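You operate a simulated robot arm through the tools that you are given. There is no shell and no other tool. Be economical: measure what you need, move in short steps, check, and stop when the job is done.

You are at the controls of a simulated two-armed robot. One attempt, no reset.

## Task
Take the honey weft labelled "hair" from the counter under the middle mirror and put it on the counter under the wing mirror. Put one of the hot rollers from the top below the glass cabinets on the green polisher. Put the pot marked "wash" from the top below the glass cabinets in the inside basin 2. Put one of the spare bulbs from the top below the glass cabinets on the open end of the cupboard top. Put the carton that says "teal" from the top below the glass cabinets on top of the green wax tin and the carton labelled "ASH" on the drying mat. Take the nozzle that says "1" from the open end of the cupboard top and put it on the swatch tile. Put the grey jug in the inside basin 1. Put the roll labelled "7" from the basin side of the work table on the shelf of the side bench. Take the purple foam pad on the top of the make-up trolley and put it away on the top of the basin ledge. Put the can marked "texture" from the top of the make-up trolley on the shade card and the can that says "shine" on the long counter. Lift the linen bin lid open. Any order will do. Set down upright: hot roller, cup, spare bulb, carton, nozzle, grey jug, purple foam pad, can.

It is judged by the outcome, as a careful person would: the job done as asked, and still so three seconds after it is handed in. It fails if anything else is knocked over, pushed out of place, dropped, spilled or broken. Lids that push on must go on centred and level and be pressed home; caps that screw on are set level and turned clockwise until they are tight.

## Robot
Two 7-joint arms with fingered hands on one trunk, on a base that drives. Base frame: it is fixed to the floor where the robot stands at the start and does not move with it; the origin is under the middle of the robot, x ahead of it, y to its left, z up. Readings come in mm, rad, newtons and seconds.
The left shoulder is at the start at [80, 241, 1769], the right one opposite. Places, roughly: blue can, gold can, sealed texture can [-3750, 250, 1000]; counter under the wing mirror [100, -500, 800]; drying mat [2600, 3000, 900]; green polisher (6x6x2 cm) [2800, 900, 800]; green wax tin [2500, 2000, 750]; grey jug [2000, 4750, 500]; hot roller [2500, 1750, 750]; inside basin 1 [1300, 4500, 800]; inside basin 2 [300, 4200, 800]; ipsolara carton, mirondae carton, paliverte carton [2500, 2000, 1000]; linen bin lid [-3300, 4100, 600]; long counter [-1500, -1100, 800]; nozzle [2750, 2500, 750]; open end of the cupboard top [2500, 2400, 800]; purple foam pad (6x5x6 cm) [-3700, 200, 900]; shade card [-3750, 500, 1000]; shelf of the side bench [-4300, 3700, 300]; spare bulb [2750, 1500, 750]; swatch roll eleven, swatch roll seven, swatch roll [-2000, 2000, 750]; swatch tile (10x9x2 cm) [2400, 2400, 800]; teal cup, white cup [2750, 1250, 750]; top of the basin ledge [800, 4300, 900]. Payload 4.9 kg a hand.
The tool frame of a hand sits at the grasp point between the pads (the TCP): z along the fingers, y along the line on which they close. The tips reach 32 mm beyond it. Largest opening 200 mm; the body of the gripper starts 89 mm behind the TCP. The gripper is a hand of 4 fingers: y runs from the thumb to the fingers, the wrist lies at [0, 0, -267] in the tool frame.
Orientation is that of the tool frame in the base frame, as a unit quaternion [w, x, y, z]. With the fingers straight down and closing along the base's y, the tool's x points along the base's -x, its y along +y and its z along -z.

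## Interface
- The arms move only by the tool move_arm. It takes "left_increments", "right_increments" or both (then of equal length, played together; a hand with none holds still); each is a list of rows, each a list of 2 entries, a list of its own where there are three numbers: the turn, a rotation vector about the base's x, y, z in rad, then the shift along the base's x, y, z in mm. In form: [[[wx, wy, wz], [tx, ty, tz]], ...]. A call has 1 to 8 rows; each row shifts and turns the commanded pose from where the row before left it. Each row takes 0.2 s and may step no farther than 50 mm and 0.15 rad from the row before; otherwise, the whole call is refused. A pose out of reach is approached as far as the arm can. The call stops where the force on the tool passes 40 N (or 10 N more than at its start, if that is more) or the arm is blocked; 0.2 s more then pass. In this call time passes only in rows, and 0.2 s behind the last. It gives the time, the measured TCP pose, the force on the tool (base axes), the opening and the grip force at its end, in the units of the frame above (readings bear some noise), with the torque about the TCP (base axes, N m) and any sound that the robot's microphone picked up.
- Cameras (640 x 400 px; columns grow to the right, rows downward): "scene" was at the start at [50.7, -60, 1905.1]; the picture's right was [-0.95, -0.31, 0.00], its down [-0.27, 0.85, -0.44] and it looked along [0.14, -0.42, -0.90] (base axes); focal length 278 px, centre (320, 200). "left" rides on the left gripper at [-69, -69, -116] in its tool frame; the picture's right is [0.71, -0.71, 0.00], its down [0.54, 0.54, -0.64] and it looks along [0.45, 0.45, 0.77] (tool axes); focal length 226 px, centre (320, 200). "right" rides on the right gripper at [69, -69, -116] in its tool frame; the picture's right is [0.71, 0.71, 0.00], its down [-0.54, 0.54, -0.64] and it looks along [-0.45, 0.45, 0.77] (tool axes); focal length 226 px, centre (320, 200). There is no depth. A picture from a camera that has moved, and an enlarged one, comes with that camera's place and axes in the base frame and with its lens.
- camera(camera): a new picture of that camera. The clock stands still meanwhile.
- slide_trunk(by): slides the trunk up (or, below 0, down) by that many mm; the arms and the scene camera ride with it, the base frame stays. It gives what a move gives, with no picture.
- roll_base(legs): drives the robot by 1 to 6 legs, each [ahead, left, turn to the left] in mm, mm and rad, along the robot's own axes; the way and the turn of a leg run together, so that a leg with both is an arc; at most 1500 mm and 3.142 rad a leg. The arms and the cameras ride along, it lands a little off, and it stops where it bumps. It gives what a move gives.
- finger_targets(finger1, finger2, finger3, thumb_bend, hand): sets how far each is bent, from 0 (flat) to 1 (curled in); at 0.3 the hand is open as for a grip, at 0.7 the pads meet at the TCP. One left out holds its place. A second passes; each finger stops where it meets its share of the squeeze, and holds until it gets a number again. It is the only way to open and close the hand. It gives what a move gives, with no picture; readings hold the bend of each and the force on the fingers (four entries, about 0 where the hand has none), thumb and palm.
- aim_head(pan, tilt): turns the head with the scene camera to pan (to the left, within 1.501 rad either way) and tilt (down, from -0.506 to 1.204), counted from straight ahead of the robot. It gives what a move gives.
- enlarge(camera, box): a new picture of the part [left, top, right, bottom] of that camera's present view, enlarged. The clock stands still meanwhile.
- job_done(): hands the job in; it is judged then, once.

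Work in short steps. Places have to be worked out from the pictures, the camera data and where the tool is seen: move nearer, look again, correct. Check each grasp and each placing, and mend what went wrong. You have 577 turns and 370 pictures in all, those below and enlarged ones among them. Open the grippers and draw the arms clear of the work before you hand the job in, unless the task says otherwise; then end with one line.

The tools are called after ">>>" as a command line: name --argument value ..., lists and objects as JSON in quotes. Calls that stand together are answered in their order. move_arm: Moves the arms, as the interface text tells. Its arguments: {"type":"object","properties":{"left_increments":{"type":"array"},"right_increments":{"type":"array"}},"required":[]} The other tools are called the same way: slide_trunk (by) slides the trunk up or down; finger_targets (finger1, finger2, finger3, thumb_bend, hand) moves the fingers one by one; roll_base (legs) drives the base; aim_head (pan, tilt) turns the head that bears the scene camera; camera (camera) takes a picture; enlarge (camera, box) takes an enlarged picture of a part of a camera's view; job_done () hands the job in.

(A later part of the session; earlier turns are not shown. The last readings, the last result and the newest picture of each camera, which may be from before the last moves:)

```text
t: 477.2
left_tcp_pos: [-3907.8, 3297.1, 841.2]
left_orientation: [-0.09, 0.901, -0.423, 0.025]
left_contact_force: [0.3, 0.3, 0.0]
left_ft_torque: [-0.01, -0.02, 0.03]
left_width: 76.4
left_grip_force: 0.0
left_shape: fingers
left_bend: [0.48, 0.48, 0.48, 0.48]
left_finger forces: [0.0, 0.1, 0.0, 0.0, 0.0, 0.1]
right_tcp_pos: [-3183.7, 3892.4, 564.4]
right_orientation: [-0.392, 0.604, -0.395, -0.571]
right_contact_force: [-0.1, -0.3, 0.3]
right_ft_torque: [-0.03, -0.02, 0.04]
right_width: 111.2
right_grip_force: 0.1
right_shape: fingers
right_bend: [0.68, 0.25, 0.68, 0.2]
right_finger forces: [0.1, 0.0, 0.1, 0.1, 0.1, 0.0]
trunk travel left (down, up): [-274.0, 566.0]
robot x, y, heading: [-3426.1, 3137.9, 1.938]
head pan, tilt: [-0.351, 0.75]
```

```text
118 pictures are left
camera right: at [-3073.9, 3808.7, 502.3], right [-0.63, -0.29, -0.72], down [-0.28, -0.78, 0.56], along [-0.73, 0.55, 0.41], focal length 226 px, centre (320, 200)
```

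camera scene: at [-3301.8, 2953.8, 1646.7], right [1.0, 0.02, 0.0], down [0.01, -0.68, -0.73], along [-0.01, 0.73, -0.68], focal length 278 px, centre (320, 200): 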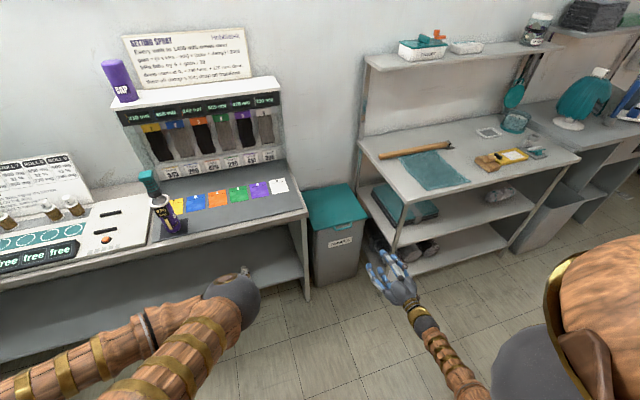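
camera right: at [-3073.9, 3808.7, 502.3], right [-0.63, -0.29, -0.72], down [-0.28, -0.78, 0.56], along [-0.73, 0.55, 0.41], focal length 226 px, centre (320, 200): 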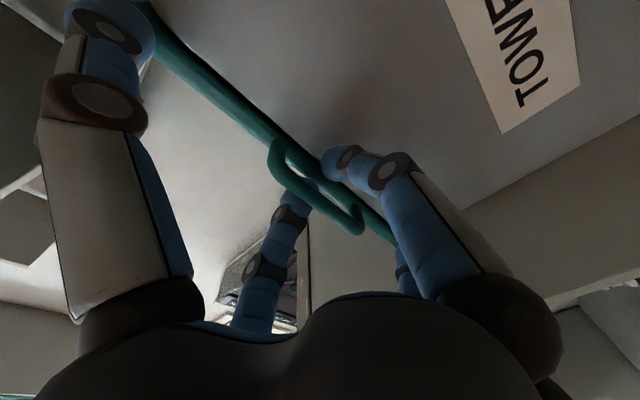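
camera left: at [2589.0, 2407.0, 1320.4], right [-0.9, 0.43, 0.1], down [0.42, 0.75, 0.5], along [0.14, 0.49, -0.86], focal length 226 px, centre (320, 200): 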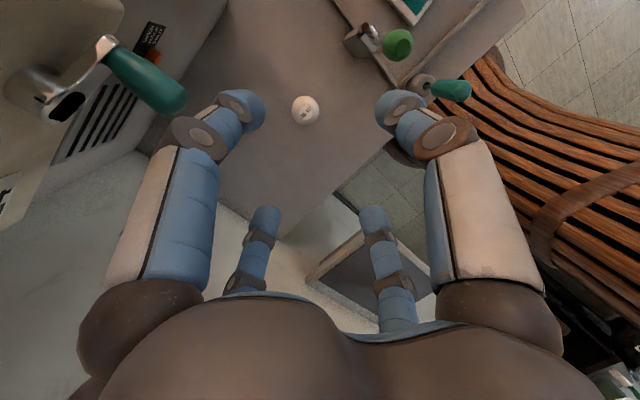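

Finger3 passes through the loop; nearly closed. I tighten a bit more.

>>> finger_targets --hand "right" --finger1 0.8 --finger3 0.8

>>> camera --camera "right"

```text
t: 478.2
left_tcp_pos: [-3906.9, 3296.8, 840.2]
left_orientation: [-0.089, 0.902, -0.423, 0.025]
left_contact_force: [0.3, 0.5, 0.3]
left_ft_torque: [0.01, -0.02, -0.01]
left_width: 76.6
left_grip_force: 0.1
left_shape: fingers
left_bend: [0.48, 0.48, 0.48, 0.48]
left_finger forces: [0.0, 0.0, 0.0, 0.0, 0.1, 0.0]
right_tcp_pos: [-3184.8, 3892.1, 563.5]
right_orientation: [-0.392, 0.605, -0.395, -0.57]
right_contact_force: [-2.8, 6.9, 1.4]
right_ft_torque: [-0.02, -0.06, -0.01]
right_width: 109.7
right_grip_force: 4.2
right_shape: fingers
right_bend: [0.74, 0.25, 0.71, 0.2]
right_finger forces: [0.0, 0.0, 8.7, 0.0, 0.1, 0.1]
trunk travel left (down, up): [-274.0, 566.0]
robot x, y, heading: [-3425.2, 3135.1, 1.939]
head pan, tilt: [-0.351, 0.75]
```

```text
117 pictures are left
camera right: at [-3074.3, 3809.0, 502.4], right [-0.63, -0.29, -0.72], down [-0.28, -0.78, 0.56], along [-0.73, 0.55, 0.41], focal length 226 px, centre (320, 200)
```

right: 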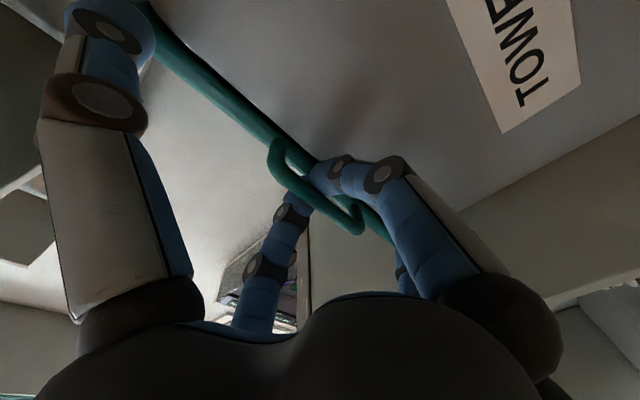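

Hooked. I lift along the lid's arc: first ~15°.

>>> move_arm --right_increments '[[[0, 0, 0], [0, 0, 16]], [[0, 0, 0], [0, 1, 18]], [[0, 0, 0], [-1, 2, 18]], [[0, 0, 0], [-1, 4, 18]], [[0, 0, 0], [-2, 5, 18]]]'

>>> camera --camera "right"

>>> enlarge --camera "scene" --box '[290, 170, 430, 300]'

```text
t: 479.4
left_tcp_pos: [-3906.4, 3296.3, 841.3]
left_orientation: [-0.089, 0.902, -0.422, 0.024]
left_contact_force: [0.0, 0.2, 0.5]
left_ft_torque: [0.01, -0.01, 0.0]
left_width: 76.4
left_grip_force: 0.0
left_shape: fingers
left_bend: [0.48, 0.48, 0.48, 0.48]
left_finger forces: [0.1, 0.1, 0.1, 0.0, 0.0, 0.0]
right_tcp_pos: [-3188.2, 3903.7, 650.7]
right_orientation: [-0.392, 0.604, -0.396, -0.57]
right_contact_force: [-1.9, 7.8, -4.5]
right_ft_torque: [-0.1, 0.0, -0.02]
right_width: 110.4
right_grip_force: 7.3
right_shape: fingers
right_bend: [0.74, 0.25, 0.71, 0.2]
right_finger forces: [6.9, 0.0, 8.8, 0.1, 0.1, 0.0]
trunk travel left (down, up): [-274.0, 566.0]
robot x, y, heading: [-3430.5, 3137.6, 1.938]
head pan, tilt: [-0.351, 0.75]
```

```text
116 pictures are left
camera right: at [-3078.0, 3820.1, 589.1], right [-0.63, -0.29, -0.72], down [-0.28, -0.78, 0.56], along [-0.73, 0.55, 0.41], focal length 226 px, centre (320, 200)
```

right: 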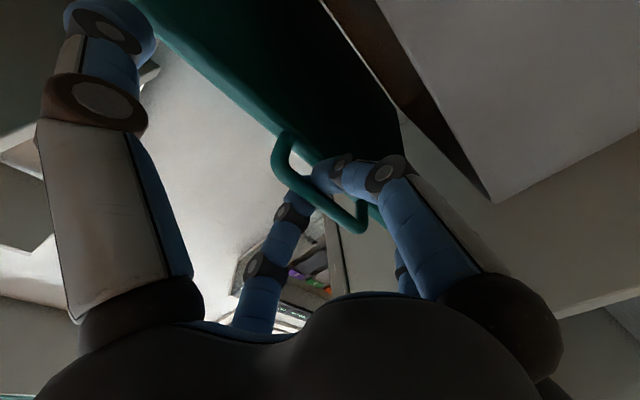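

```text
3.08 times, centred on (360, 235) of scene
camera zoom: at [-3439.2, 3250.3, 1529.5], right [1.0, 0.02, 0.0], down [0.01, -0.68, -0.73], along [-0.01, 0.73, -0.68], focal length 856 px, centre (197, 92)
```

zoom: 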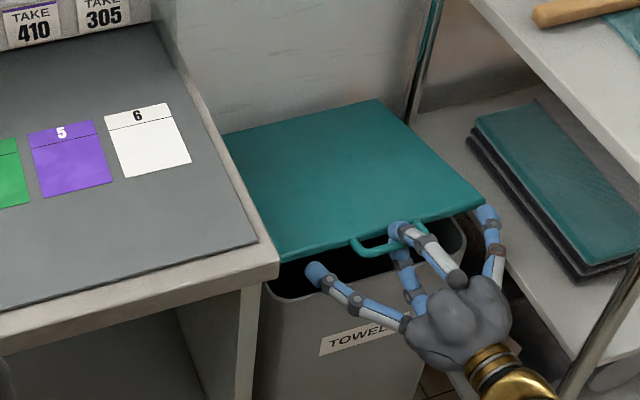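

The lid opens. I continue along the arc, pitching the hand up a little to follow.

>>> move_arm --right_increments '[[[0.056, 0.021, 0], [-2, 6, 20]], [[0.056, 0.021, 0], [-3, 7, 20]], [[0.056, 0.021, 0], [-3, 8, 19]], [[0.056, 0.021, 0], [-4, 9, 18]], [[0.056, 0.021, 0], [-4, 10, 18]]]'

>>> enlarge --camera "scene" --box '[290, 170, 430, 300]'

>>> camera --camera "right"

```text
t: 480.6
left_tcp_pos: [-3907.5, 3296.4, 841.4]
left_orientation: [-0.089, 0.901, -0.424, 0.025]
left_contact_force: [-0.6, -0.9, 0.0]
left_ft_torque: [0.01, 0.01, -0.03]
left_width: 76.4
left_grip_force: 0.1
left_shape: fingers
left_bend: [0.48, 0.48, 0.48, 0.48]
left_finger forces: [0.0, 0.1, 0.0, 0.0, 0.0, 0.0]
right_tcp_pos: [-3204.1, 3945.3, 747.6]
right_orientation: [0.453, -0.511, 0.331, 0.651]
right_contact_force: [-0.5, 0.7, -1.2]
right_ft_torque: [0.05, 0.02, 0.0]
right_width: 110.0
right_grip_force: 0.1
right_shape: fingers
right_bend: [0.74, 0.25, 0.71, 0.2]
right_finger forces: [0.0, 0.0, 0.1, 0.0, 0.1, 0.1]
trunk travel left (down, up): [-274.0, 566.0]
robot x, y, heading: [-3427.8, 3135.6, 1.941]
head pan, tilt: [-0.351, 0.75]
```

```text
3.08 times, centred on (360, 235) of scene
camera zoom: at [-3439.6, 3249.4, 1529.7], right [1.0, 0.02, 0.0], down [0.01, -0.68, -0.73], along [-0.01, 0.73, -0.68], focal length 856 px, centre (197, 92)
```

zoom: 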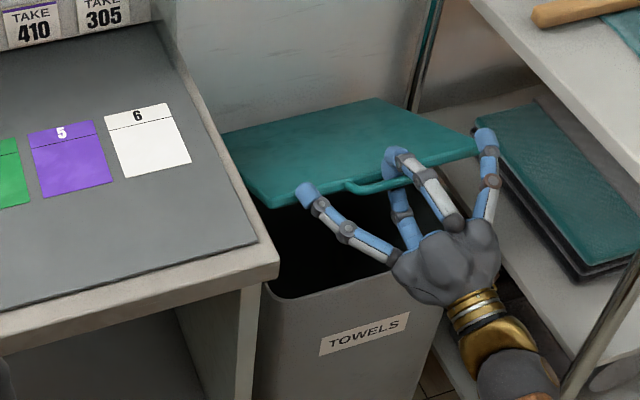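

```text
113 pictures are left
camera right: at [-3102.4, 3883.2, 654.6], right [-0.7, -0.09, -0.71], down [-0.23, -0.91, 0.34], along [-0.67, 0.4, 0.62], focal length 226 px, centre (320, 200)
```

right: 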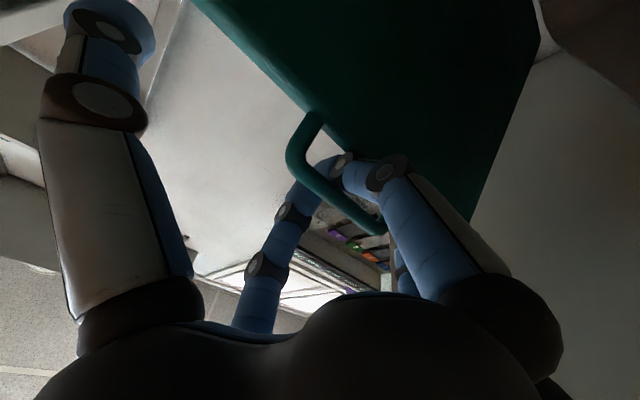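

Forces are near zero, so the lid seems friction-held. I carry on up the arc to ~60°.

>>> move_arm --right_increments '[[[0.056, 0.021, 0], [-6, 14, 21]], [[0.056, 0.021, 0], [-6, 16, 20]], [[0.056, 0.021, 0], [-7, 18, 19]], [[0.056, 0.021, 0], [-8, 20, 18]], [[0.056, 0.021, 0], [-9, 23, 16]]]'

>>> enlarge --camera "scene" --box '[290, 150, 430, 280]'

>>> camera --camera "right"

```text
t: 481.7
left_tcp_pos: [-3904.7, 3294.6, 841.3]
left_orientation: [-0.091, 0.9, -0.425, 0.025]
left_contact_force: [-0.5, 0.6, 0.0]
left_ft_torque: [-0.05, -0.01, 0.0]
left_width: 76.5
left_grip_force: 0.0
left_shape: fingers
left_bend: [0.48, 0.48, 0.48, 0.48]
left_finger forces: [0.0, 0.0, 0.0, 0.0, 0.1, 0.1]
right_tcp_pos: [-3221.5, 4010.6, 835.8]
right_orientation: [0.499, -0.422, 0.27, 0.707]
right_contact_force: [5.8, -20.8, 21.7]
right_ft_torque: [-1.52, -0.45, -0.08]
right_width: 110.4
right_grip_force: 20.7
right_shape: fingers
right_bend: [0.75, 0.25, 0.66, 0.2]
right_finger forces: [41.9, 0.0, 0.1, 0.0, 0.1, 0.0]
trunk travel left (down, up): [-274.0, 566.0]
robot x, y, heading: [-3432.6, 3136.3, 1.934]
head pan, tilt: [-0.351, 0.75]
stopped in row 5 (right hand): the force on the tool passed its limit (the readings are from after the stop); the commanded pose is now the measured one
```

```text
3.08 times, centred on (360, 215) of scene
camera zoom: at [-3438.9, 3244.0, 1530.2], right [1.0, 0.01, 0.0], down [0.01, -0.68, -0.73], along [-0.01, 0.73, -0.68], focal length 856 px, centre (197, 154)
```

zoom: 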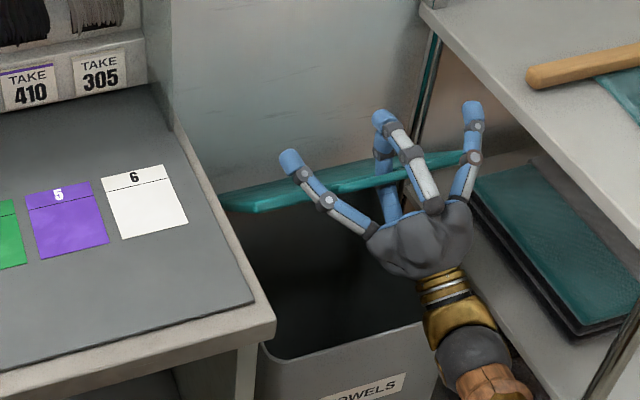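

```text
111 pictures are left
camera right: at [-3129.3, 3974.8, 721.9], right [-0.76, 0.09, -0.64], down [-0.22, -0.97, 0.13], along [-0.61, 0.24, 0.76], focal length 226 px, centre (320, 200)
```

right: 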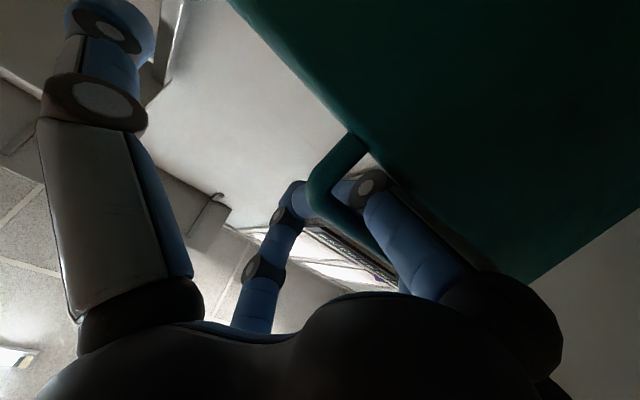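

Lid is at ~60°; finger1 bears under the lid. I uncurl finger3 out of the loop, so the hand can push the lid on from beneath.

>>> finger_targets --hand "right" --finger3 0.3

>>> camera --camera "right"

>>> enlarge --camera "scene" --box '[290, 150, 430, 280]'

```text
t: 482.7
left_tcp_pos: [-3905.2, 3294.3, 840.9]
left_orientation: [-0.091, 0.9, -0.425, 0.023]
left_contact_force: [0.1, 0.0, -1.4]
left_ft_torque: [-0.02, 0.01, 0.0]
left_width: 76.2
left_grip_force: 0.0
left_shape: fingers
left_bend: [0.48, 0.48, 0.48, 0.48]
left_finger forces: [0.0, 0.0, 0.0, 0.0, 0.0, 0.0]
right_tcp_pos: [-3224.1, 4012.9, 833.0]
right_orientation: [0.498, -0.423, 0.271, 0.707]
right_contact_force: [11.7, -22.2, 19.7]
right_ft_torque: [-1.82, -0.94, -0.05]
right_width: 110.2
right_grip_force: 27.4
right_shape: fingers
right_bend: [0.76, 0.25, 0.3, 0.2]
right_finger forces: [55.8, 0.0, 0.1, 0.0, 0.1, 0.0]
trunk travel left (down, up): [-274.0, 566.0]
robot x, y, heading: [-3425.0, 3134.5, 1.933]
head pan, tilt: [-0.351, 0.75]
```

```text
110 pictures are left
camera right: at [-3130.1, 3974.8, 719.6], right [-0.76, 0.08, -0.64], down [-0.22, -0.97, 0.13], along [-0.61, 0.24, 0.76], focal length 226 px, centre (320, 200)
```

right: 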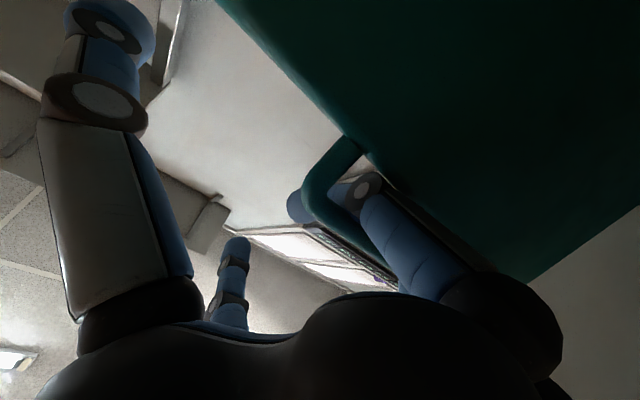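

```text
3.08 times, centred on (360, 215) of scene
camera zoom: at [-3437.7, 3243.5, 1530.1], right [1.0, 0.01, 0.0], down [0.01, -0.68, -0.73], along [-0.01, 0.73, -0.68], focal length 856 px, centre (197, 154)
```

zoom: 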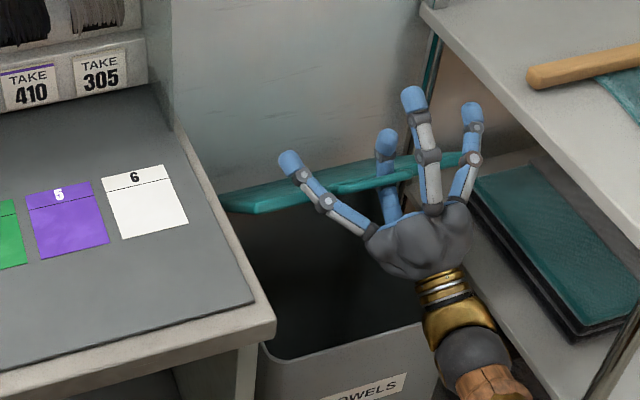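

Finger1 is through the loop, jammed by its curl. I relax it somewhat.

>>> finger_targets --hand "right" --finger1 0.62

>>> enlarge --camera "scene" --box '[290, 150, 430, 280]'

>>> camera --camera "right"

```text
t: 483.7
left_tcp_pos: [-3905.9, 3295.8, 841.0]
left_orientation: [-0.091, 0.9, -0.425, 0.024]
left_contact_force: [-0.1, 0.2, 0.1]
left_ft_torque: [-0.02, 0.01, 0.01]
left_width: 76.4
left_grip_force: 0.1
left_shape: fingers
left_bend: [0.48, 0.48, 0.48, 0.48]
left_finger forces: [0.0, 0.0, 0.0, 0.0, 0.0, 0.0]
right_tcp_pos: [-3222.9, 4013.9, 830.6]
right_orientation: [0.498, -0.423, 0.272, 0.706]
right_contact_force: [9.2, -10.6, 9.9]
right_ft_torque: [-0.74, -0.62, -0.02]
right_width: 108.0
right_grip_force: 13.2
right_shape: fingers
right_bend: [0.7, 0.25, 0.3, 0.2]
right_finger forces: [25.7, 0.0, 0.1, 0.0, 0.1, 0.0]
trunk travel left (down, up): [-274.0, 566.0]
robot x, y, heading: [-3429.6, 3139.5, 1.941]
head pan, tilt: [-0.351, 0.75]
```

```text
3.08 times, centred on (360, 215) of scene
camera zoom: at [-3437.7, 3246.2, 1529.9], right [1.0, 0.01, 0.0], down [0.01, -0.68, -0.73], along [-0.01, 0.73, -0.68], focal length 856 px, centre (197, 154)
```

zoom: 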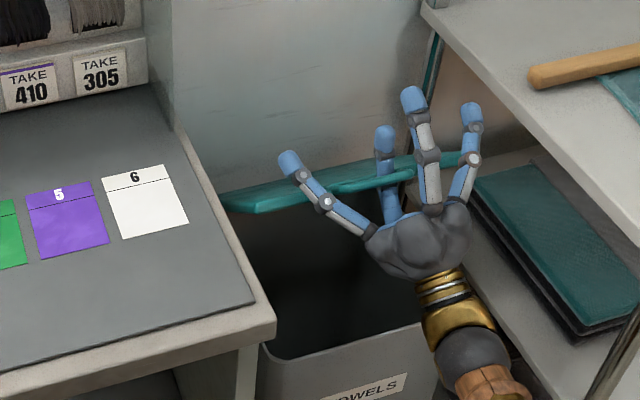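

```text
107 pictures are left
camera right: at [-3131.1, 3976.1, 717.5], right [-0.76, 0.08, -0.64], down [-0.22, -0.97, 0.13], along [-0.61, 0.24, 0.76], focal length 226 px, centre (320, 200)
```

right: 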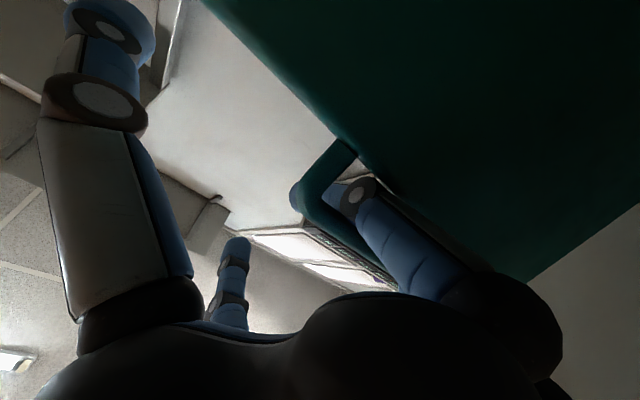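

I push gently forward and up so finger1 drives the lid over.

>>> move_arm --right_increments '[[[0, 0, 0], [-4, 12, 8]], [[0, 0, 0], [-5, 14, 7]], [[0, 0, 0], [-5, 14, 6]]]'

>>> enlarge --camera "scene" --box '[290, 150, 430, 280]'

```text
t: 484.4
left_tcp_pos: [-3905.2, 3296.5, 842.0]
left_orientation: [-0.092, 0.9, -0.426, 0.024]
left_contact_force: [-0.9, 0.7, 0.1]
left_ft_torque: [0.0, 0.03, 0.0]
left_width: 76.3
left_grip_force: 0.1
left_shape: fingers
left_bend: [0.48, 0.48, 0.48, 0.48]
left_finger forces: [0.1, 0.0, 0.0, 0.1, 0.0, 0.0]
right_tcp_pos: [-3231.0, 4037.8, 854.4]
right_orientation: [0.5, -0.42, 0.269, 0.708]
right_contact_force: [5.0, -24.2, 24.3]
right_ft_torque: [-2.51, -0.7, -0.11]
right_width: 111.4
right_grip_force: 56.3
right_shape: fingers
right_bend: [0.7, 0.25, 0.3, 0.2]
right_finger forces: [112.4, 0.1, 0.0, 0.0, 0.0, 0.0]
trunk travel left (down, up): [-274.0, 566.0]
robot x, y, heading: [-3425.4, 3135.0, 1.929]
head pan, tilt: [-0.351, 0.75]
stopped in row 3 (right hand): the force on the tool passed its limit (the readings are from after the stop); the commanded pose is now the measured one
```

```text
3.08 times, centred on (360, 215) of scene
camera zoom: at [-3438.4, 3243.1, 1530.2], right [1.0, 0.01, 0.0], down [0.01, -0.68, -0.73], along [-0.01, 0.73, -0.68], focal length 856 px, centre (197, 154)
```

zoom: 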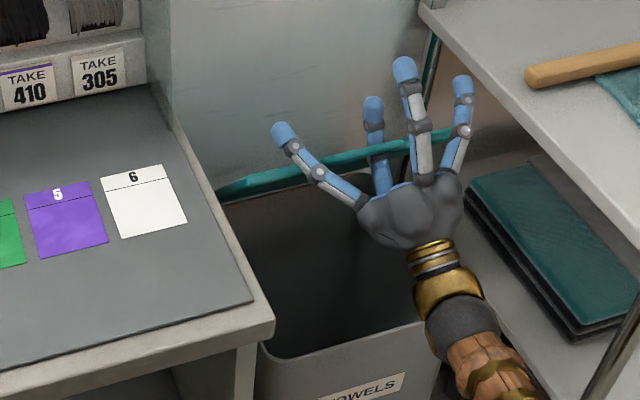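

Lid is ~70° open; the reaction suggests the hand should rotate along. I pitch nose-up a little to relieve.

>>> move_arm --right_increments '[[[0.0936, 0.0352, 0], [0, 0, 3]], [[0.0936, 0.0352, 0], [0, 0, 3]]]'

>>> camera --camera "right"

```text
t: 484.9
left_tcp_pos: [-3904.8, 3295.5, 841.6]
left_orientation: [-0.092, 0.9, -0.426, 0.023]
left_contact_force: [-0.1, 0.3, -0.3]
left_ft_torque: [0.03, -0.04, -0.01]
left_width: 76.4
left_grip_force: 0.1
left_shape: fingers
left_bend: [0.48, 0.48, 0.48, 0.48]
left_finger forces: [0.0, 0.0, 0.1, 0.1, 0.0, 0.1]
right_tcp_pos: [-3234.3, 4038.4, 859.8]
right_orientation: [0.507, -0.389, 0.247, 0.728]
right_contact_force: [21.5, -21.5, 26.3]
right_ft_torque: [-2.29, -1.89, -0.04]
right_width: 103.8
right_grip_force: 63.0
right_shape: fingers
right_bend: [0.7, 0.25, 0.3, 0.2]
right_finger forces: [126.7, 0.0, 0.1, 0.0, 0.0, 0.0]
right hand out of reach, approached as far as the arm can: row 1, 2
trunk travel left (down, up): [-274.0, 566.0]
robot x, y, heading: [-3426.4, 3137.6, 1.936]
head pan, tilt: [-0.351, 0.75]
```

```text
105 pictures are left
camera right: at [-3145.7, 4012.8, 739.5], right [-0.79, 0.13, -0.6], down [-0.2, -0.98, 0.05], along [-0.58, 0.16, 0.8], focal length 226 px, centre (320, 200)
```

right: 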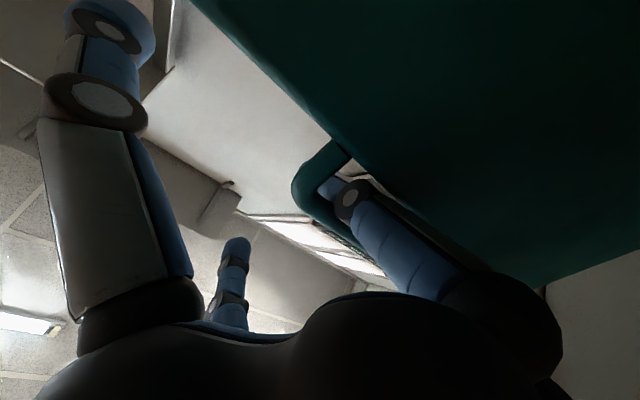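

I relieve the pressure slightly and straighten finger1 so it can slide out of the loop.

>>> move_arm --right_increments '[[[0, 0, 0], [3, -8, -6]]]'

>>> finger_targets --hand "right" --finger1 0.5

>>> camera --camera "right"

>>> enlarge --camera "scene" --box '[290, 150, 430, 280]'

```text
t: 485.4
left_tcp_pos: [-3904.9, 3296.7, 842.2]
left_orientation: [-0.091, 0.9, -0.425, 0.024]
left_contact_force: [0.4, 0.1, -0.9]
left_ft_torque: [-0.03, 0.01, 0.0]
left_width: 76.4
left_grip_force: 0.1
left_shape: fingers
left_bend: [0.48, 0.48, 0.48, 0.48]
left_finger forces: [0.0, 0.0, 0.0, 0.0, 0.1, 0.1]
right_tcp_pos: [-3233.8, 4031.5, 853.9]
right_orientation: [0.505, -0.39, 0.247, 0.729]
right_contact_force: [21.3, -15.2, 18.8]
right_ft_torque: [-1.7, -1.66, 0.03]
right_width: 102.4
right_grip_force: 51.5
right_shape: fingers
right_bend: [0.7, 0.25, 0.3, 0.2]
right_finger forces: [103.2, 0.0, 0.0, 0.0, 0.1, 0.1]
trunk travel left (down, up): [-274.0, 566.0]
robot x, y, heading: [-3424.4, 3140.6, 1.939]
head pan, tilt: [-0.351, 0.75]
```

```text
t: 486.4
left_tcp_pos: [-3904.2, 3295.2, 842.5]
left_orientation: [-0.092, 0.9, -0.426, 0.024]
left_contact_force: [0.6, -0.3, -0.8]
left_ft_torque: [0.01, 0.0, 0.04]
left_width: 76.4
left_grip_force: 0.2
left_shape: fingers
left_bend: [0.48, 0.48, 0.48, 0.48]
left_finger forces: [0.0, 0.0, 0.1, 0.0, 0.1, 0.0]
right_tcp_pos: [-3234.9, 4031.5, 854.4]
right_orientation: [0.505, -0.39, 0.247, 0.729]
right_contact_force: [25.0, -13.5, 18.7]
right_ft_torque: [-1.6, -1.94, 0.04]
right_width: 100.9
right_grip_force: 51.5
right_shape: fingers
right_bend: [0.7, 0.25, 0.3, 0.2]
right_finger forces: [103.4, 0.0, 0.0, 0.1, 0.0, 0.0]
trunk travel left (down, up): [-274.0, 566.0]
robot x, y, heading: [-3424.8, 3135.9, 1.933]
head pan, tilt: [-0.351, 0.75]
```

```text
104 pictures are left
camera right: at [-3145.2, 4005.9, 734.1], right [-0.79, 0.13, -0.6], down [-0.2, -0.98, 0.06], along [-0.58, 0.16, 0.8], focal length 226 px, centre (320, 200)
```

right: 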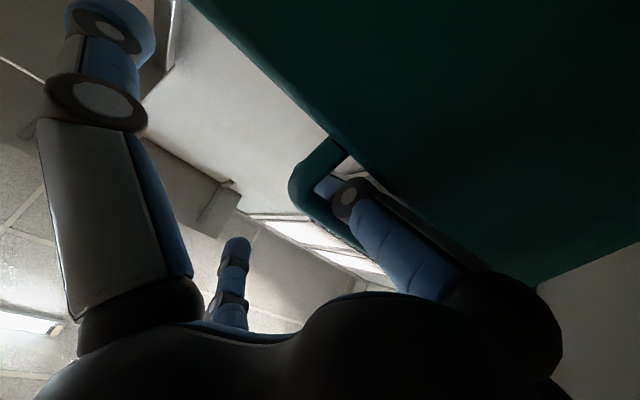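

```text
3.08 times, centred on (360, 215) of scene
camera zoom: at [-3435.9, 3244.1, 1530.0], right [1.0, 0.01, 0.0], down [0.01, -0.68, -0.73], along [-0.01, 0.73, -0.68], focal length 856 px, centre (197, 154)
```

zoom: 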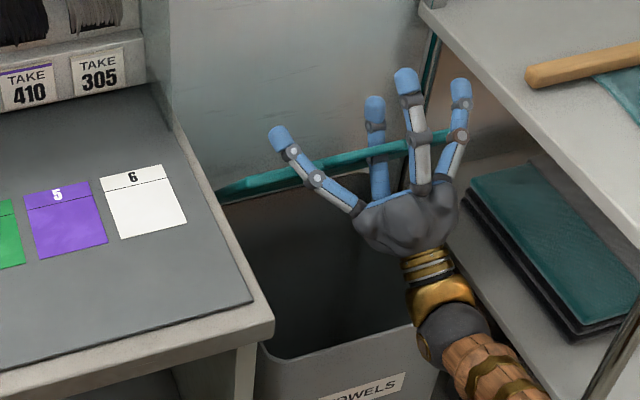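

Finger1 extends through the loop over the lid's edge. I move the hand up/back ~30 mm so it can straighten in the loop.

>>> move_arm --right_increments '[[[0, 0, 0], [3, -8, 12]], [[0, 0, 0], [3, -8, 12]]]'

>>> camera --camera "right"

```text
t: 486.9
left_tcp_pos: [-3906.5, 3294.4, 840.9]
left_orientation: [-0.09, 0.901, -0.423, 0.024]
left_contact_force: [-1.0, -0.5, 0.1]
left_ft_torque: [0.04, -0.03, -0.02]
left_width: 76.1
left_grip_force: 0.1
left_shape: fingers
left_bend: [0.48, 0.48, 0.48, 0.48]
left_finger forces: [0.0, 0.1, 0.0, 0.0, 0.0, 0.0]
right_tcp_pos: [-3238.5, 4015.9, 877.0]
right_orientation: [0.502, -0.392, 0.245, 0.731]
right_contact_force: [0.4, -7.6, 9.7]
right_ft_torque: [-0.42, -0.01, -0.03]
right_width: 116.6
right_grip_force: 6.0
right_shape: fingers
right_bend: [0.6, 0.25, 0.3, 0.2]
right_finger forces: [12.2, 0.0, 0.1, 0.0, 0.0, 0.1]
trunk travel left (down, up): [-274.0, 566.0]
robot x, y, heading: [-3432.8, 3136.8, 1.936]
head pan, tilt: [-0.351, 0.75]
```

```text
102 pictures are left
camera right: at [-3148.0, 3991.1, 757.7], right [-0.79, 0.12, -0.6], down [-0.19, -0.98, 0.06], along [-0.59, 0.16, 0.8], focal length 226 px, centre (320, 200)
```

right: 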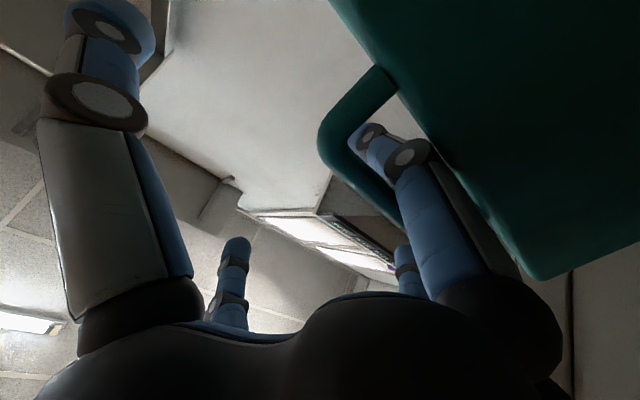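

Finger1 has straightened within the loop. I withdraw along the tool axis ~60 mm in steps.

>>> move_arm --right_increments '[[[0, 0, 0], [6, -14, -8]], [[0, 0, 0], [6, -15, -11]], [[0, 0, 0], [6, -15, -11]], [[0, 0, 0], [6, -15, -11]]]'

>>> camera --camera "right"

>>> enlarge --camera "scene" --box '[290, 150, 430, 280]'

```text
t: 487.9
left_tcp_pos: [-3907.1, 3298.8, 840.6]
left_orientation: [-0.09, 0.901, -0.424, 0.025]
left_contact_force: [0.1, 0.3, 0.6]
left_ft_torque: [0.02, -0.01, 0.01]
left_width: 76.3
left_grip_force: 0.1
left_shape: fingers
left_bend: [0.48, 0.48, 0.48, 0.48]
left_finger forces: [0.0, 0.0, 0.1, 0.1, 0.0, 0.0]
right_tcp_pos: [-3208.4, 3959.5, 832.5]
right_orientation: [0.504, -0.392, 0.249, 0.728]
right_contact_force: [-7.6, 7.4, -8.3]
right_ft_torque: [0.74, 0.6, 0.03]
right_width: 128.0
right_grip_force: 14.9
right_shape: fingers
right_bend: [0.48, 0.25, 0.3, 0.2]
right_finger forces: [30.0, 0.0, 0.0, 0.0, 0.0, 0.0]
trunk travel left (down, up): [-274.0, 566.0]
robot x, y, heading: [-3429.0, 3142.3, 1.937]
head pan, tilt: [-0.351, 0.75]
```

```text
101 pictures are left
camera right: at [-3118.8, 3933.2, 712.9], right [-0.79, 0.12, -0.61], down [-0.2, -0.98, 0.06], along [-0.59, 0.17, 0.79], focal length 226 px, centre (320, 200)
```

right: 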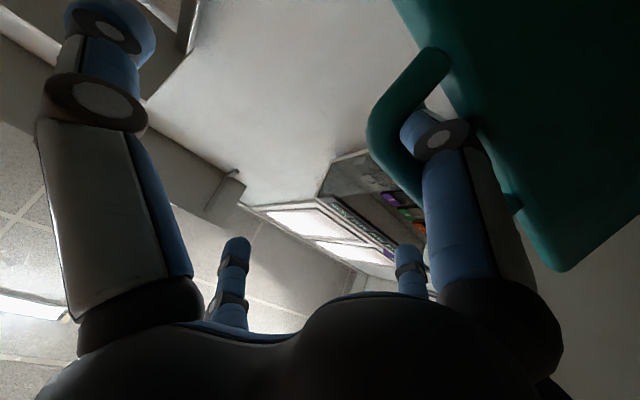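

```text
3.08 times, centred on (360, 215) of scene
camera zoom: at [-3438.8, 3250.8, 1529.2], right [1.0, 0.01, 0.0], down [0.01, -0.68, -0.73], along [-0.01, 0.73, -0.68], focal length 856 px, centre (197, 154)
```

zoom: 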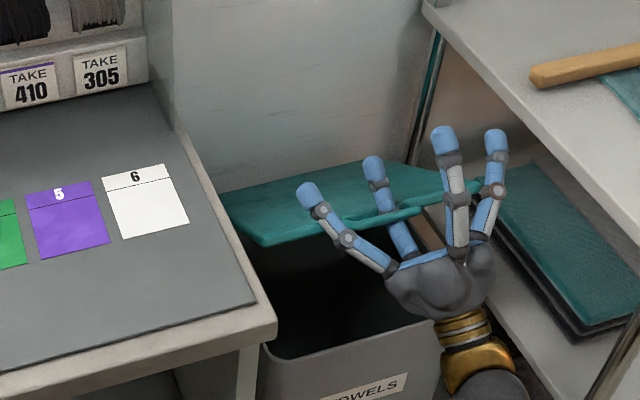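

The finger drags the lid. I open finger1 a bit more and withdraw perpendicular to the loop plane (back and down).

>>> finger_targets --hand "right" --finger1 0.42

>>> move_arm --right_increments '[[[0, 0, 0], [3, -8, -13]], [[0, 0, 0], [3, -9, -13]], [[0, 0, 0], [4, -10, -14]], [[0, 0, 0], [4, -10, -14]]]'

>>> camera --camera "right"

>>> enlarge --camera "scene" --box '[290, 150, 430, 280]'

```text
t: 488.9
left_tcp_pos: [-3906.1, 3296.6, 840.3]
left_orientation: [-0.089, 0.9, -0.426, 0.024]
left_contact_force: [-0.4, -0.4, -0.5]
left_ft_torque: [0.02, 0.01, 0.0]
left_width: 76.5
left_grip_force: 0.1
left_shape: fingers
left_bend: [0.48, 0.48, 0.48, 0.48]
left_finger forces: [0.0, 0.1, 0.0, 0.0, 0.0, 0.0]
right_tcp_pos: [-3206.0, 3956.4, 836.0]
right_orientation: [0.505, -0.392, 0.247, 0.729]
right_contact_force: [-7.8, -0.6, 0.9]
right_ft_torque: [0.65, 0.9, 0.11]
right_width: 132.3
right_grip_force: 33.2
right_shape: fingers
right_bend: [0.45, 0.25, 0.3, 0.2]
right_finger forces: [65.8, 0.1, 0.1, 0.0, 0.0, 0.1]
trunk travel left (down, up): [-274.0, 566.0]
robot x, y, heading: [-3426.3, 3137.5, 1.933]
head pan, tilt: [-0.351, 0.75]
```

```text
t: 489.9
left_tcp_pos: [-3906.5, 3297.7, 839.5]
left_orientation: [-0.09, 0.901, -0.425, 0.025]
left_contact_force: [-0.4, -0.1, 0.0]
left_ft_torque: [0.01, 0.02, -0.01]
left_width: 76.6
left_grip_force: 0.0
left_shape: fingers
left_bend: [0.48, 0.48, 0.48, 0.48]
left_finger forces: [0.0, 0.1, 0.1, 0.0, 0.0, 0.1]
right_tcp_pos: [-3194.4, 3922.3, 778.7]
right_orientation: [0.504, -0.392, 0.248, 0.729]
right_contact_force: [-11.5, 14.6, -5.2]
right_ft_torque: [1.88, 1.2, 0.19]
right_width: 126.0
right_grip_force: 30.8
right_shape: fingers
right_bend: [0.43, 0.25, 0.3, 0.2]
right_finger forces: [62.6, 0.1, 0.1, 0.0, 0.0, 0.1]
trunk travel left (down, up): [-274.0, 566.0]
robot x, y, heading: [-3429.3, 3137.0, 1.933]
head pan, tilt: [-0.351, 0.75]
```

```text
99 pictures are left
camera right: at [-3105.1, 3896.7, 658.8], right [-0.79, 0.12, -0.61], down [-0.2, -0.98, 0.06], along [-0.59, 0.17, 0.79], focal length 226 px, centre (320, 200)
```

right: 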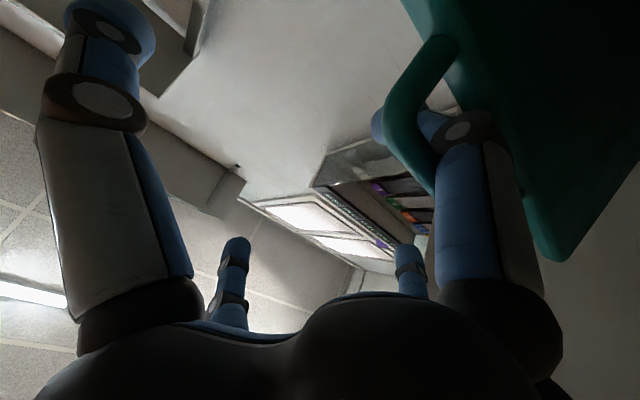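

```text
3.08 times, centred on (360, 215) of scene
camera zoom: at [-3439.1, 3250.8, 1529.4], right [1.0, 0.01, 0.0], down [0.01, -0.68, -0.73], along [-0.01, 0.73, -0.68], focal length 856 px, centre (197, 154)
```

zoom: 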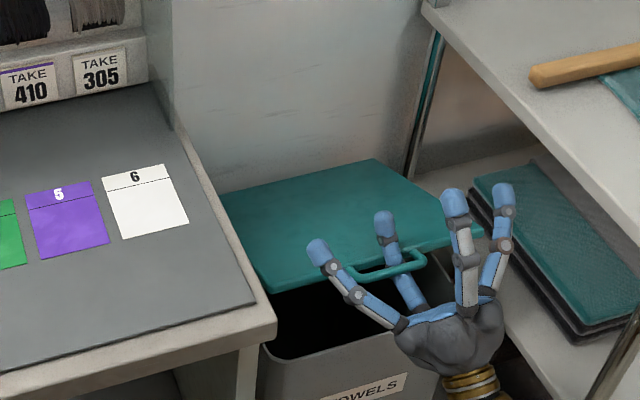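

I relieve finger1's curl to match the loop normal and slide it out downward.

>>> finger_targets --hand "right" --finger1 0.56

>>> move_arm --right_increments '[[[0, 0, 0], [2, -4, -16]], [[0, 0, 0], [3, -7, -17]], [[0, 0, 0], [3, -7, -17]], [[0, 0, 0], [3, -8, -17]]]'

>>> camera --camera "right"

>>> enlarge --camera "scene" --box '[290, 150, 430, 280]'

```text
t: 490.9
left_tcp_pos: [-3906.5, 3299.0, 840.6]
left_orientation: [-0.088, 0.901, -0.425, 0.025]
left_contact_force: [1.1, 0.6, -0.2]
left_ft_torque: [0.0, -0.01, -0.01]
left_width: 76.3
left_grip_force: 0.1
left_shape: fingers
left_bend: [0.48, 0.48, 0.48, 0.48]
left_finger forces: [0.1, 0.0, 0.1, 0.0, 0.0, 0.0]
right_tcp_pos: [-3193.4, 3921.6, 778.7]
right_orientation: [0.504, -0.392, 0.248, 0.729]
right_contact_force: [-10.6, 20.0, -12.1]
right_ft_torque: [1.57, 0.79, 0.08]
right_width: 127.0
right_grip_force: 21.3
right_shape: fingers
right_bend: [0.48, 0.25, 0.3, 0.2]
right_finger forces: [41.9, 0.0, 0.1, 0.0, 0.0, 0.0]
trunk travel left (down, up): [-274.0, 566.0]
robot x, y, heading: [-3429.9, 3137.1, 1.931]
head pan, tilt: [-0.351, 0.75]
```

```text
t: 491.8
left_tcp_pos: [-3905.9, 3298.4, 841.2]
left_orientation: [-0.09, 0.901, -0.424, 0.024]
left_contact_force: [0.0, -0.8, -0.3]
left_ft_torque: [0.03, 0.02, 0.04]
left_width: 76.4
left_grip_force: 0.0
left_shape: fingers
left_bend: [0.48, 0.48, 0.48, 0.48]
left_finger forces: [0.0, 0.0, 0.0, 0.0, 0.1, 0.1]
right_tcp_pos: [-3190.0, 3906.4, 729.3]
right_orientation: [0.503, -0.393, 0.247, 0.73]
right_contact_force: [-7.0, 27.5, -7.3]
right_ft_torque: [2.57, 0.76, 0.16]
right_width: 120.5
right_grip_force: 52.7
right_shape: fingers
right_bend: [0.51, 0.25, 0.3, 0.2]
right_finger forces: [104.6, 0.0, 0.0, 0.0, 0.0, 0.0]
trunk travel left (down, up): [-274.0, 566.0]
robot x, y, heading: [-3427.0, 3141.1, 1.94]
head pan, tilt: [-0.351, 0.75]
stopped in row 4 (right hand): the force on the tool passed its limit (the readings are from after the stop); the commanded pose is now the measured one
```

```text
97 pictures are left
camera right: at [-3099.9, 3881.0, 609.8], right [-0.79, 0.12, -0.61], down [-0.19, -0.98, 0.06], along [-0.59, 0.16, 0.79], focal length 226 px, centre (320, 200)
```

right: 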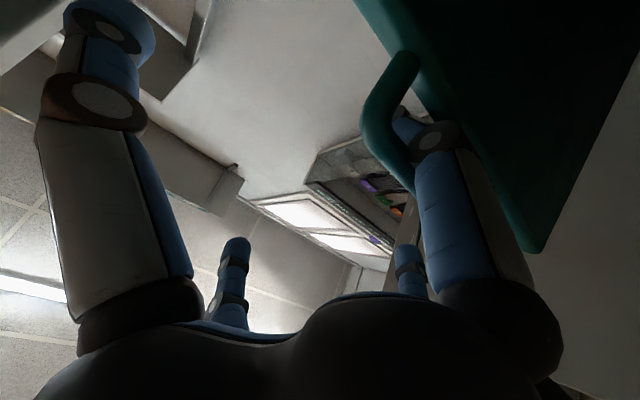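

```text
3.08 times, centred on (360, 215) of scene
camera zoom: at [-3438.6, 3251.2, 1529.5], right [1.0, 0.02, 0.0], down [0.01, -0.68, -0.73], along [-0.01, 0.73, -0.68], focal length 856 px, centre (197, 154)
```

zoom: 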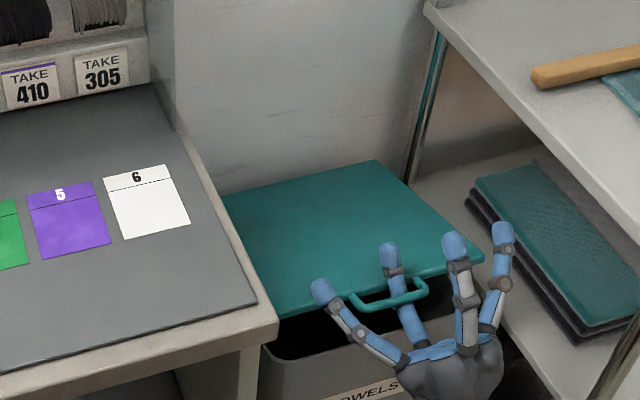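

Finger1 pulls on the bar; I move the hand forward 14 mm to free it, set the curl to 0.62, then go straight down.

>>> move_arm --right_increments '[[[0, 0, 0], [-5, 13, 0]]]'

>>> finger_targets --hand "right" --finger1 0.64

>>> move_arm --right_increments '[[[0, 0, 0], [0, 0, -16]], [[0, 0, 0], [0, 0, -16]], [[0, 0, 0], [0, 0, -16]], [[0, 0, 0], [0, 0, -16]]]'

>>> enlarge --camera "scene" --box '[290, 150, 430, 280]'

```text
t: 492.2
left_tcp_pos: [-3905.4, 3296.0, 841.3]
left_orientation: [-0.091, 0.9, -0.425, 0.025]
left_contact_force: [0.4, 0.0, -0.7]
left_ft_torque: [0.0, -0.03, 0.01]
left_width: 76.4
left_grip_force: 0.1
left_shape: fingers
left_bend: [0.48, 0.48, 0.48, 0.48]
left_finger forces: [0.0, 0.0, 0.1, 0.0, 0.1, 0.0]
right_tcp_pos: [-3188.8, 3915.3, 734.1]
right_orientation: [0.505, -0.39, 0.246, 0.73]
right_contact_force: [1.8, -11.0, 3.8]
right_ft_torque: [-0.51, 0.02, 0.04]
right_width: 119.2
right_grip_force: 10.6
right_shape: fingers
right_bend: [0.56, 0.25, 0.3, 0.2]
right_finger forces: [22.9, 0.0, 0.0, 0.0, 0.0, 0.0]
trunk travel left (down, up): [-274.0, 566.0]
robot x, y, heading: [-3428.3, 3137.1, 1.933]
head pan, tilt: [-0.351, 0.75]
```

```text
t: 493.2
left_tcp_pos: [-3906.5, 3296.7, 840.3]
left_orientation: [-0.089, 0.901, -0.425, 0.024]
left_contact_force: [0.0, -0.5, 0.5]
left_ft_torque: [-0.01, -0.01, -0.01]
left_width: 76.5
left_grip_force: 0.0
left_shape: fingers
left_bend: [0.48, 0.48, 0.48, 0.48]
left_finger forces: [0.0, 0.0, 0.0, 0.0, 0.0, 0.0]
right_tcp_pos: [-3193.2, 3918.7, 729.5]
right_orientation: [0.503, -0.392, 0.247, 0.729]
right_contact_force: [-3.7, 8.8, -4.6]
right_ft_torque: [0.5, 0.23, 0.01]
right_width: 114.2
right_grip_force: 5.0
right_shape: fingers
right_bend: [0.61, 0.25, 0.3, 0.2]
right_finger forces: [9.9, 0.1, 0.0, 0.0, 0.0, 0.1]
trunk travel left (down, up): [-274.0, 566.0]
robot x, y, heading: [-3430.0, 3141.1, 1.938]
head pan, tilt: [-0.351, 0.75]
```

```text
t: 494.2
left_tcp_pos: [-3905.7, 3296.4, 841.4]
left_orientation: [-0.09, 0.901, -0.424, 0.024]
left_contact_force: [-0.2, -0.2, -0.4]
left_ft_torque: [0.01, -0.02, 0.02]
left_width: 76.4
left_grip_force: 0.1
left_shape: fingers
left_bend: [0.48, 0.48, 0.48, 0.48]
left_finger forces: [0.1, 0.0, 0.1, 0.0, 0.0, 0.1]
right_tcp_pos: [-3191.3, 3916.3, 691.9]
right_orientation: [0.505, -0.39, 0.247, 0.729]
right_contact_force: [3.6, -9.0, 2.8]
right_ft_torque: [-0.41, -0.13, 0.02]
right_width: 112.0
right_grip_force: 5.3
right_shape: fingers
right_bend: [0.67, 0.25, 0.3, 0.2]
right_finger forces: [10.7, 0.0, 0.0, 0.0, 0.0, 0.0]
right hand out of reach, approached as far as the arm can: row 3, 4
trunk travel left (down, up): [-274.0, 566.0]
robot x, y, heading: [-3428.7, 3140.7, 1.937]
head pan, tilt: [-0.351, 0.75]
```

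```text
3.08 times, centred on (360, 215) of scene
camera zoom: at [-3438.0, 3247.3, 1529.8], right [1.0, 0.01, 0.0], down [0.01, -0.68, -0.73], along [-0.01, 0.73, -0.68], focal length 856 px, centre (197, 154)
```

zoom: 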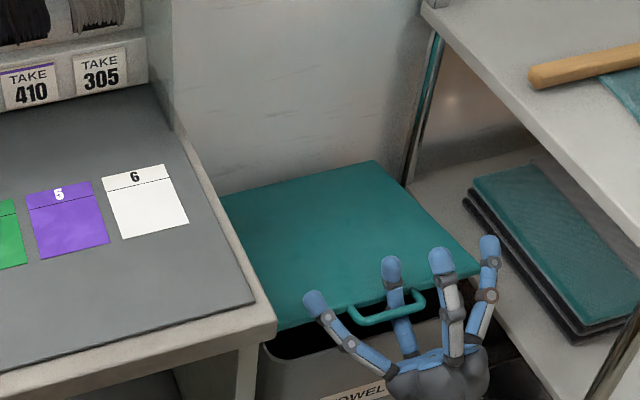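

The arm is at its limit downward; I use the trunk to lower 80 so finger1 leaves the loop.

>>> slide_trunk --by -80

>>> enlarge --camera "scene" --box '[290, 150, 430, 280]'

```text
t: 495.4
left_tcp_pos: [-3906.3, 3296.9, 761.3]
left_orientation: [-0.09, 0.901, -0.424, 0.024]
left_contact_force: [0.6, 0.3, 0.2]
left_ft_torque: [0.04, -0.03, 0.01]
left_width: 76.3
left_grip_force: 0.1
left_shape: fingers
left_bend: [0.48, 0.48, 0.48, 0.48]
left_finger forces: [0.0, 0.0, 0.1, 0.0, 0.0, 0.1]
right_tcp_pos: [-3192.8, 3917.6, 612.5]
right_orientation: [0.503, -0.392, 0.246, 0.73]
right_contact_force: [3.3, -7.3, 4.6]
right_ft_torque: [-0.21, -0.09, -0.03]
right_width: 109.8
right_grip_force: 5.6
right_shape: fingers
right_bend: [0.71, 0.25, 0.3, 0.2]
right_finger forces: [10.9, 0.0, 0.1, 0.1, 0.0, 0.0]
trunk travel left (down, up): [-194.0, 646.0]
robot x, y, heading: [-3426.9, 3139.4, 1.937]
head pan, tilt: [-0.351, 0.75]
```

```text
3.08 times, centred on (360, 215) of scene
camera zoom: at [-3438.2, 3247.6, 1449.8], right [1.0, 0.01, 0.0], down [0.01, -0.68, -0.73], along [-0.01, 0.73, -0.68], focal length 856 px, centre (197, 154)
```

zoom: 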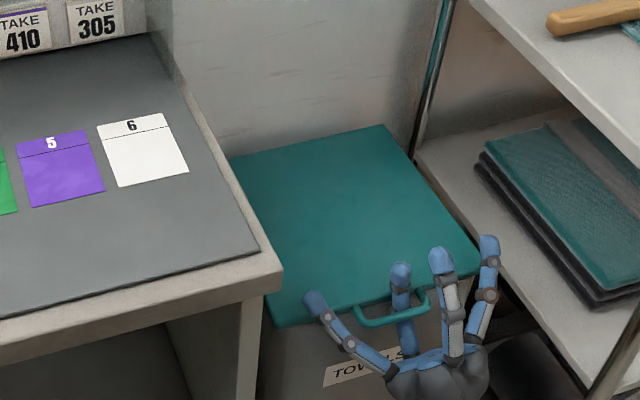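

The lid came back down with the finger. I lower further until the finger is clear of the loop; next I'll push from underneath instead of hooking.

>>> slide_trunk --by -75

>>> camera --camera "right"

>>> enlarge --camera "scene" --box '[290, 160, 430, 290]'

```text
t: 496.1
left_tcp_pos: [-3905.5, 3296.5, 714.5]
left_orientation: [-0.089, 0.9, -0.425, 0.024]
left_contact_force: [0.3, 0.7, -0.5]
left_ft_torque: [-0.05, 0.01, -0.06]
left_width: 76.4
left_grip_force: 0.1
left_shape: fingers
left_bend: [0.48, 0.48, 0.48, 0.48]
left_finger forces: [0.0, 0.0, 0.1, 0.1, 0.0, 0.1]
right_tcp_pos: [-3188.4, 3915.9, 574.3]
right_orientation: [0.51, -0.385, 0.238, 0.731]
right_contact_force: [1.0, -15.1, 18.4]
right_ft_torque: [0.52, -1.01, -0.27]
right_width: 109.0
right_grip_force: 12.6
right_shape: fingers
right_bend: [0.71, 0.25, 0.3, 0.22]
right_finger forces: [9.6, 3.1, 0.1, 0.0, 12.7, 0.1]
trunk travel left (down, up): [-149.0, 691.0]
robot x, y, heading: [-3426.1, 3137.7, 1.937]
head pan, tilt: [-0.351, 0.75]
stopped: the force on the tool passed its limit (the readings are from after the stop); the commanded pose is now the measured one
```

```text
93 pictures are left
camera right: at [-3100.1, 3893.1, 454.0], right [-0.79, 0.14, -0.6], down [-0.2, -0.98, 0.03], along [-0.59, 0.15, 0.8], focal length 226 px, centre (320, 200)
```

right: 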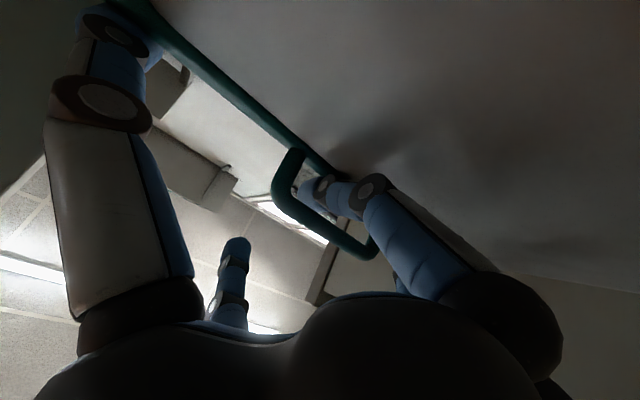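

```text
3.08 times, centred on (360, 225) of scene
camera zoom: at [-3438.7, 3246.0, 1403.6], right [1.0, 0.01, 0.0], down [0.01, -0.68, -0.73], along [-0.01, 0.73, -0.68], focal length 856 px, centre (197, 123)
```

zoom: 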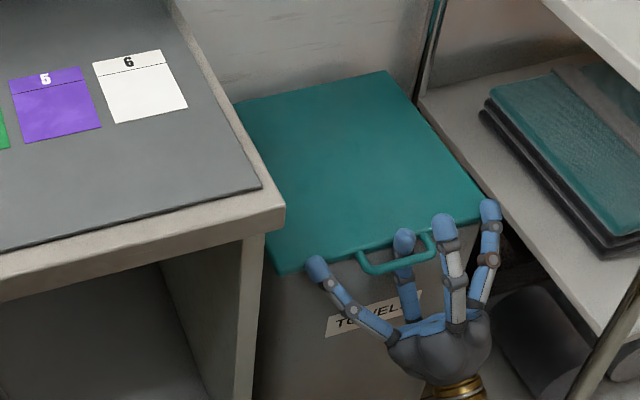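

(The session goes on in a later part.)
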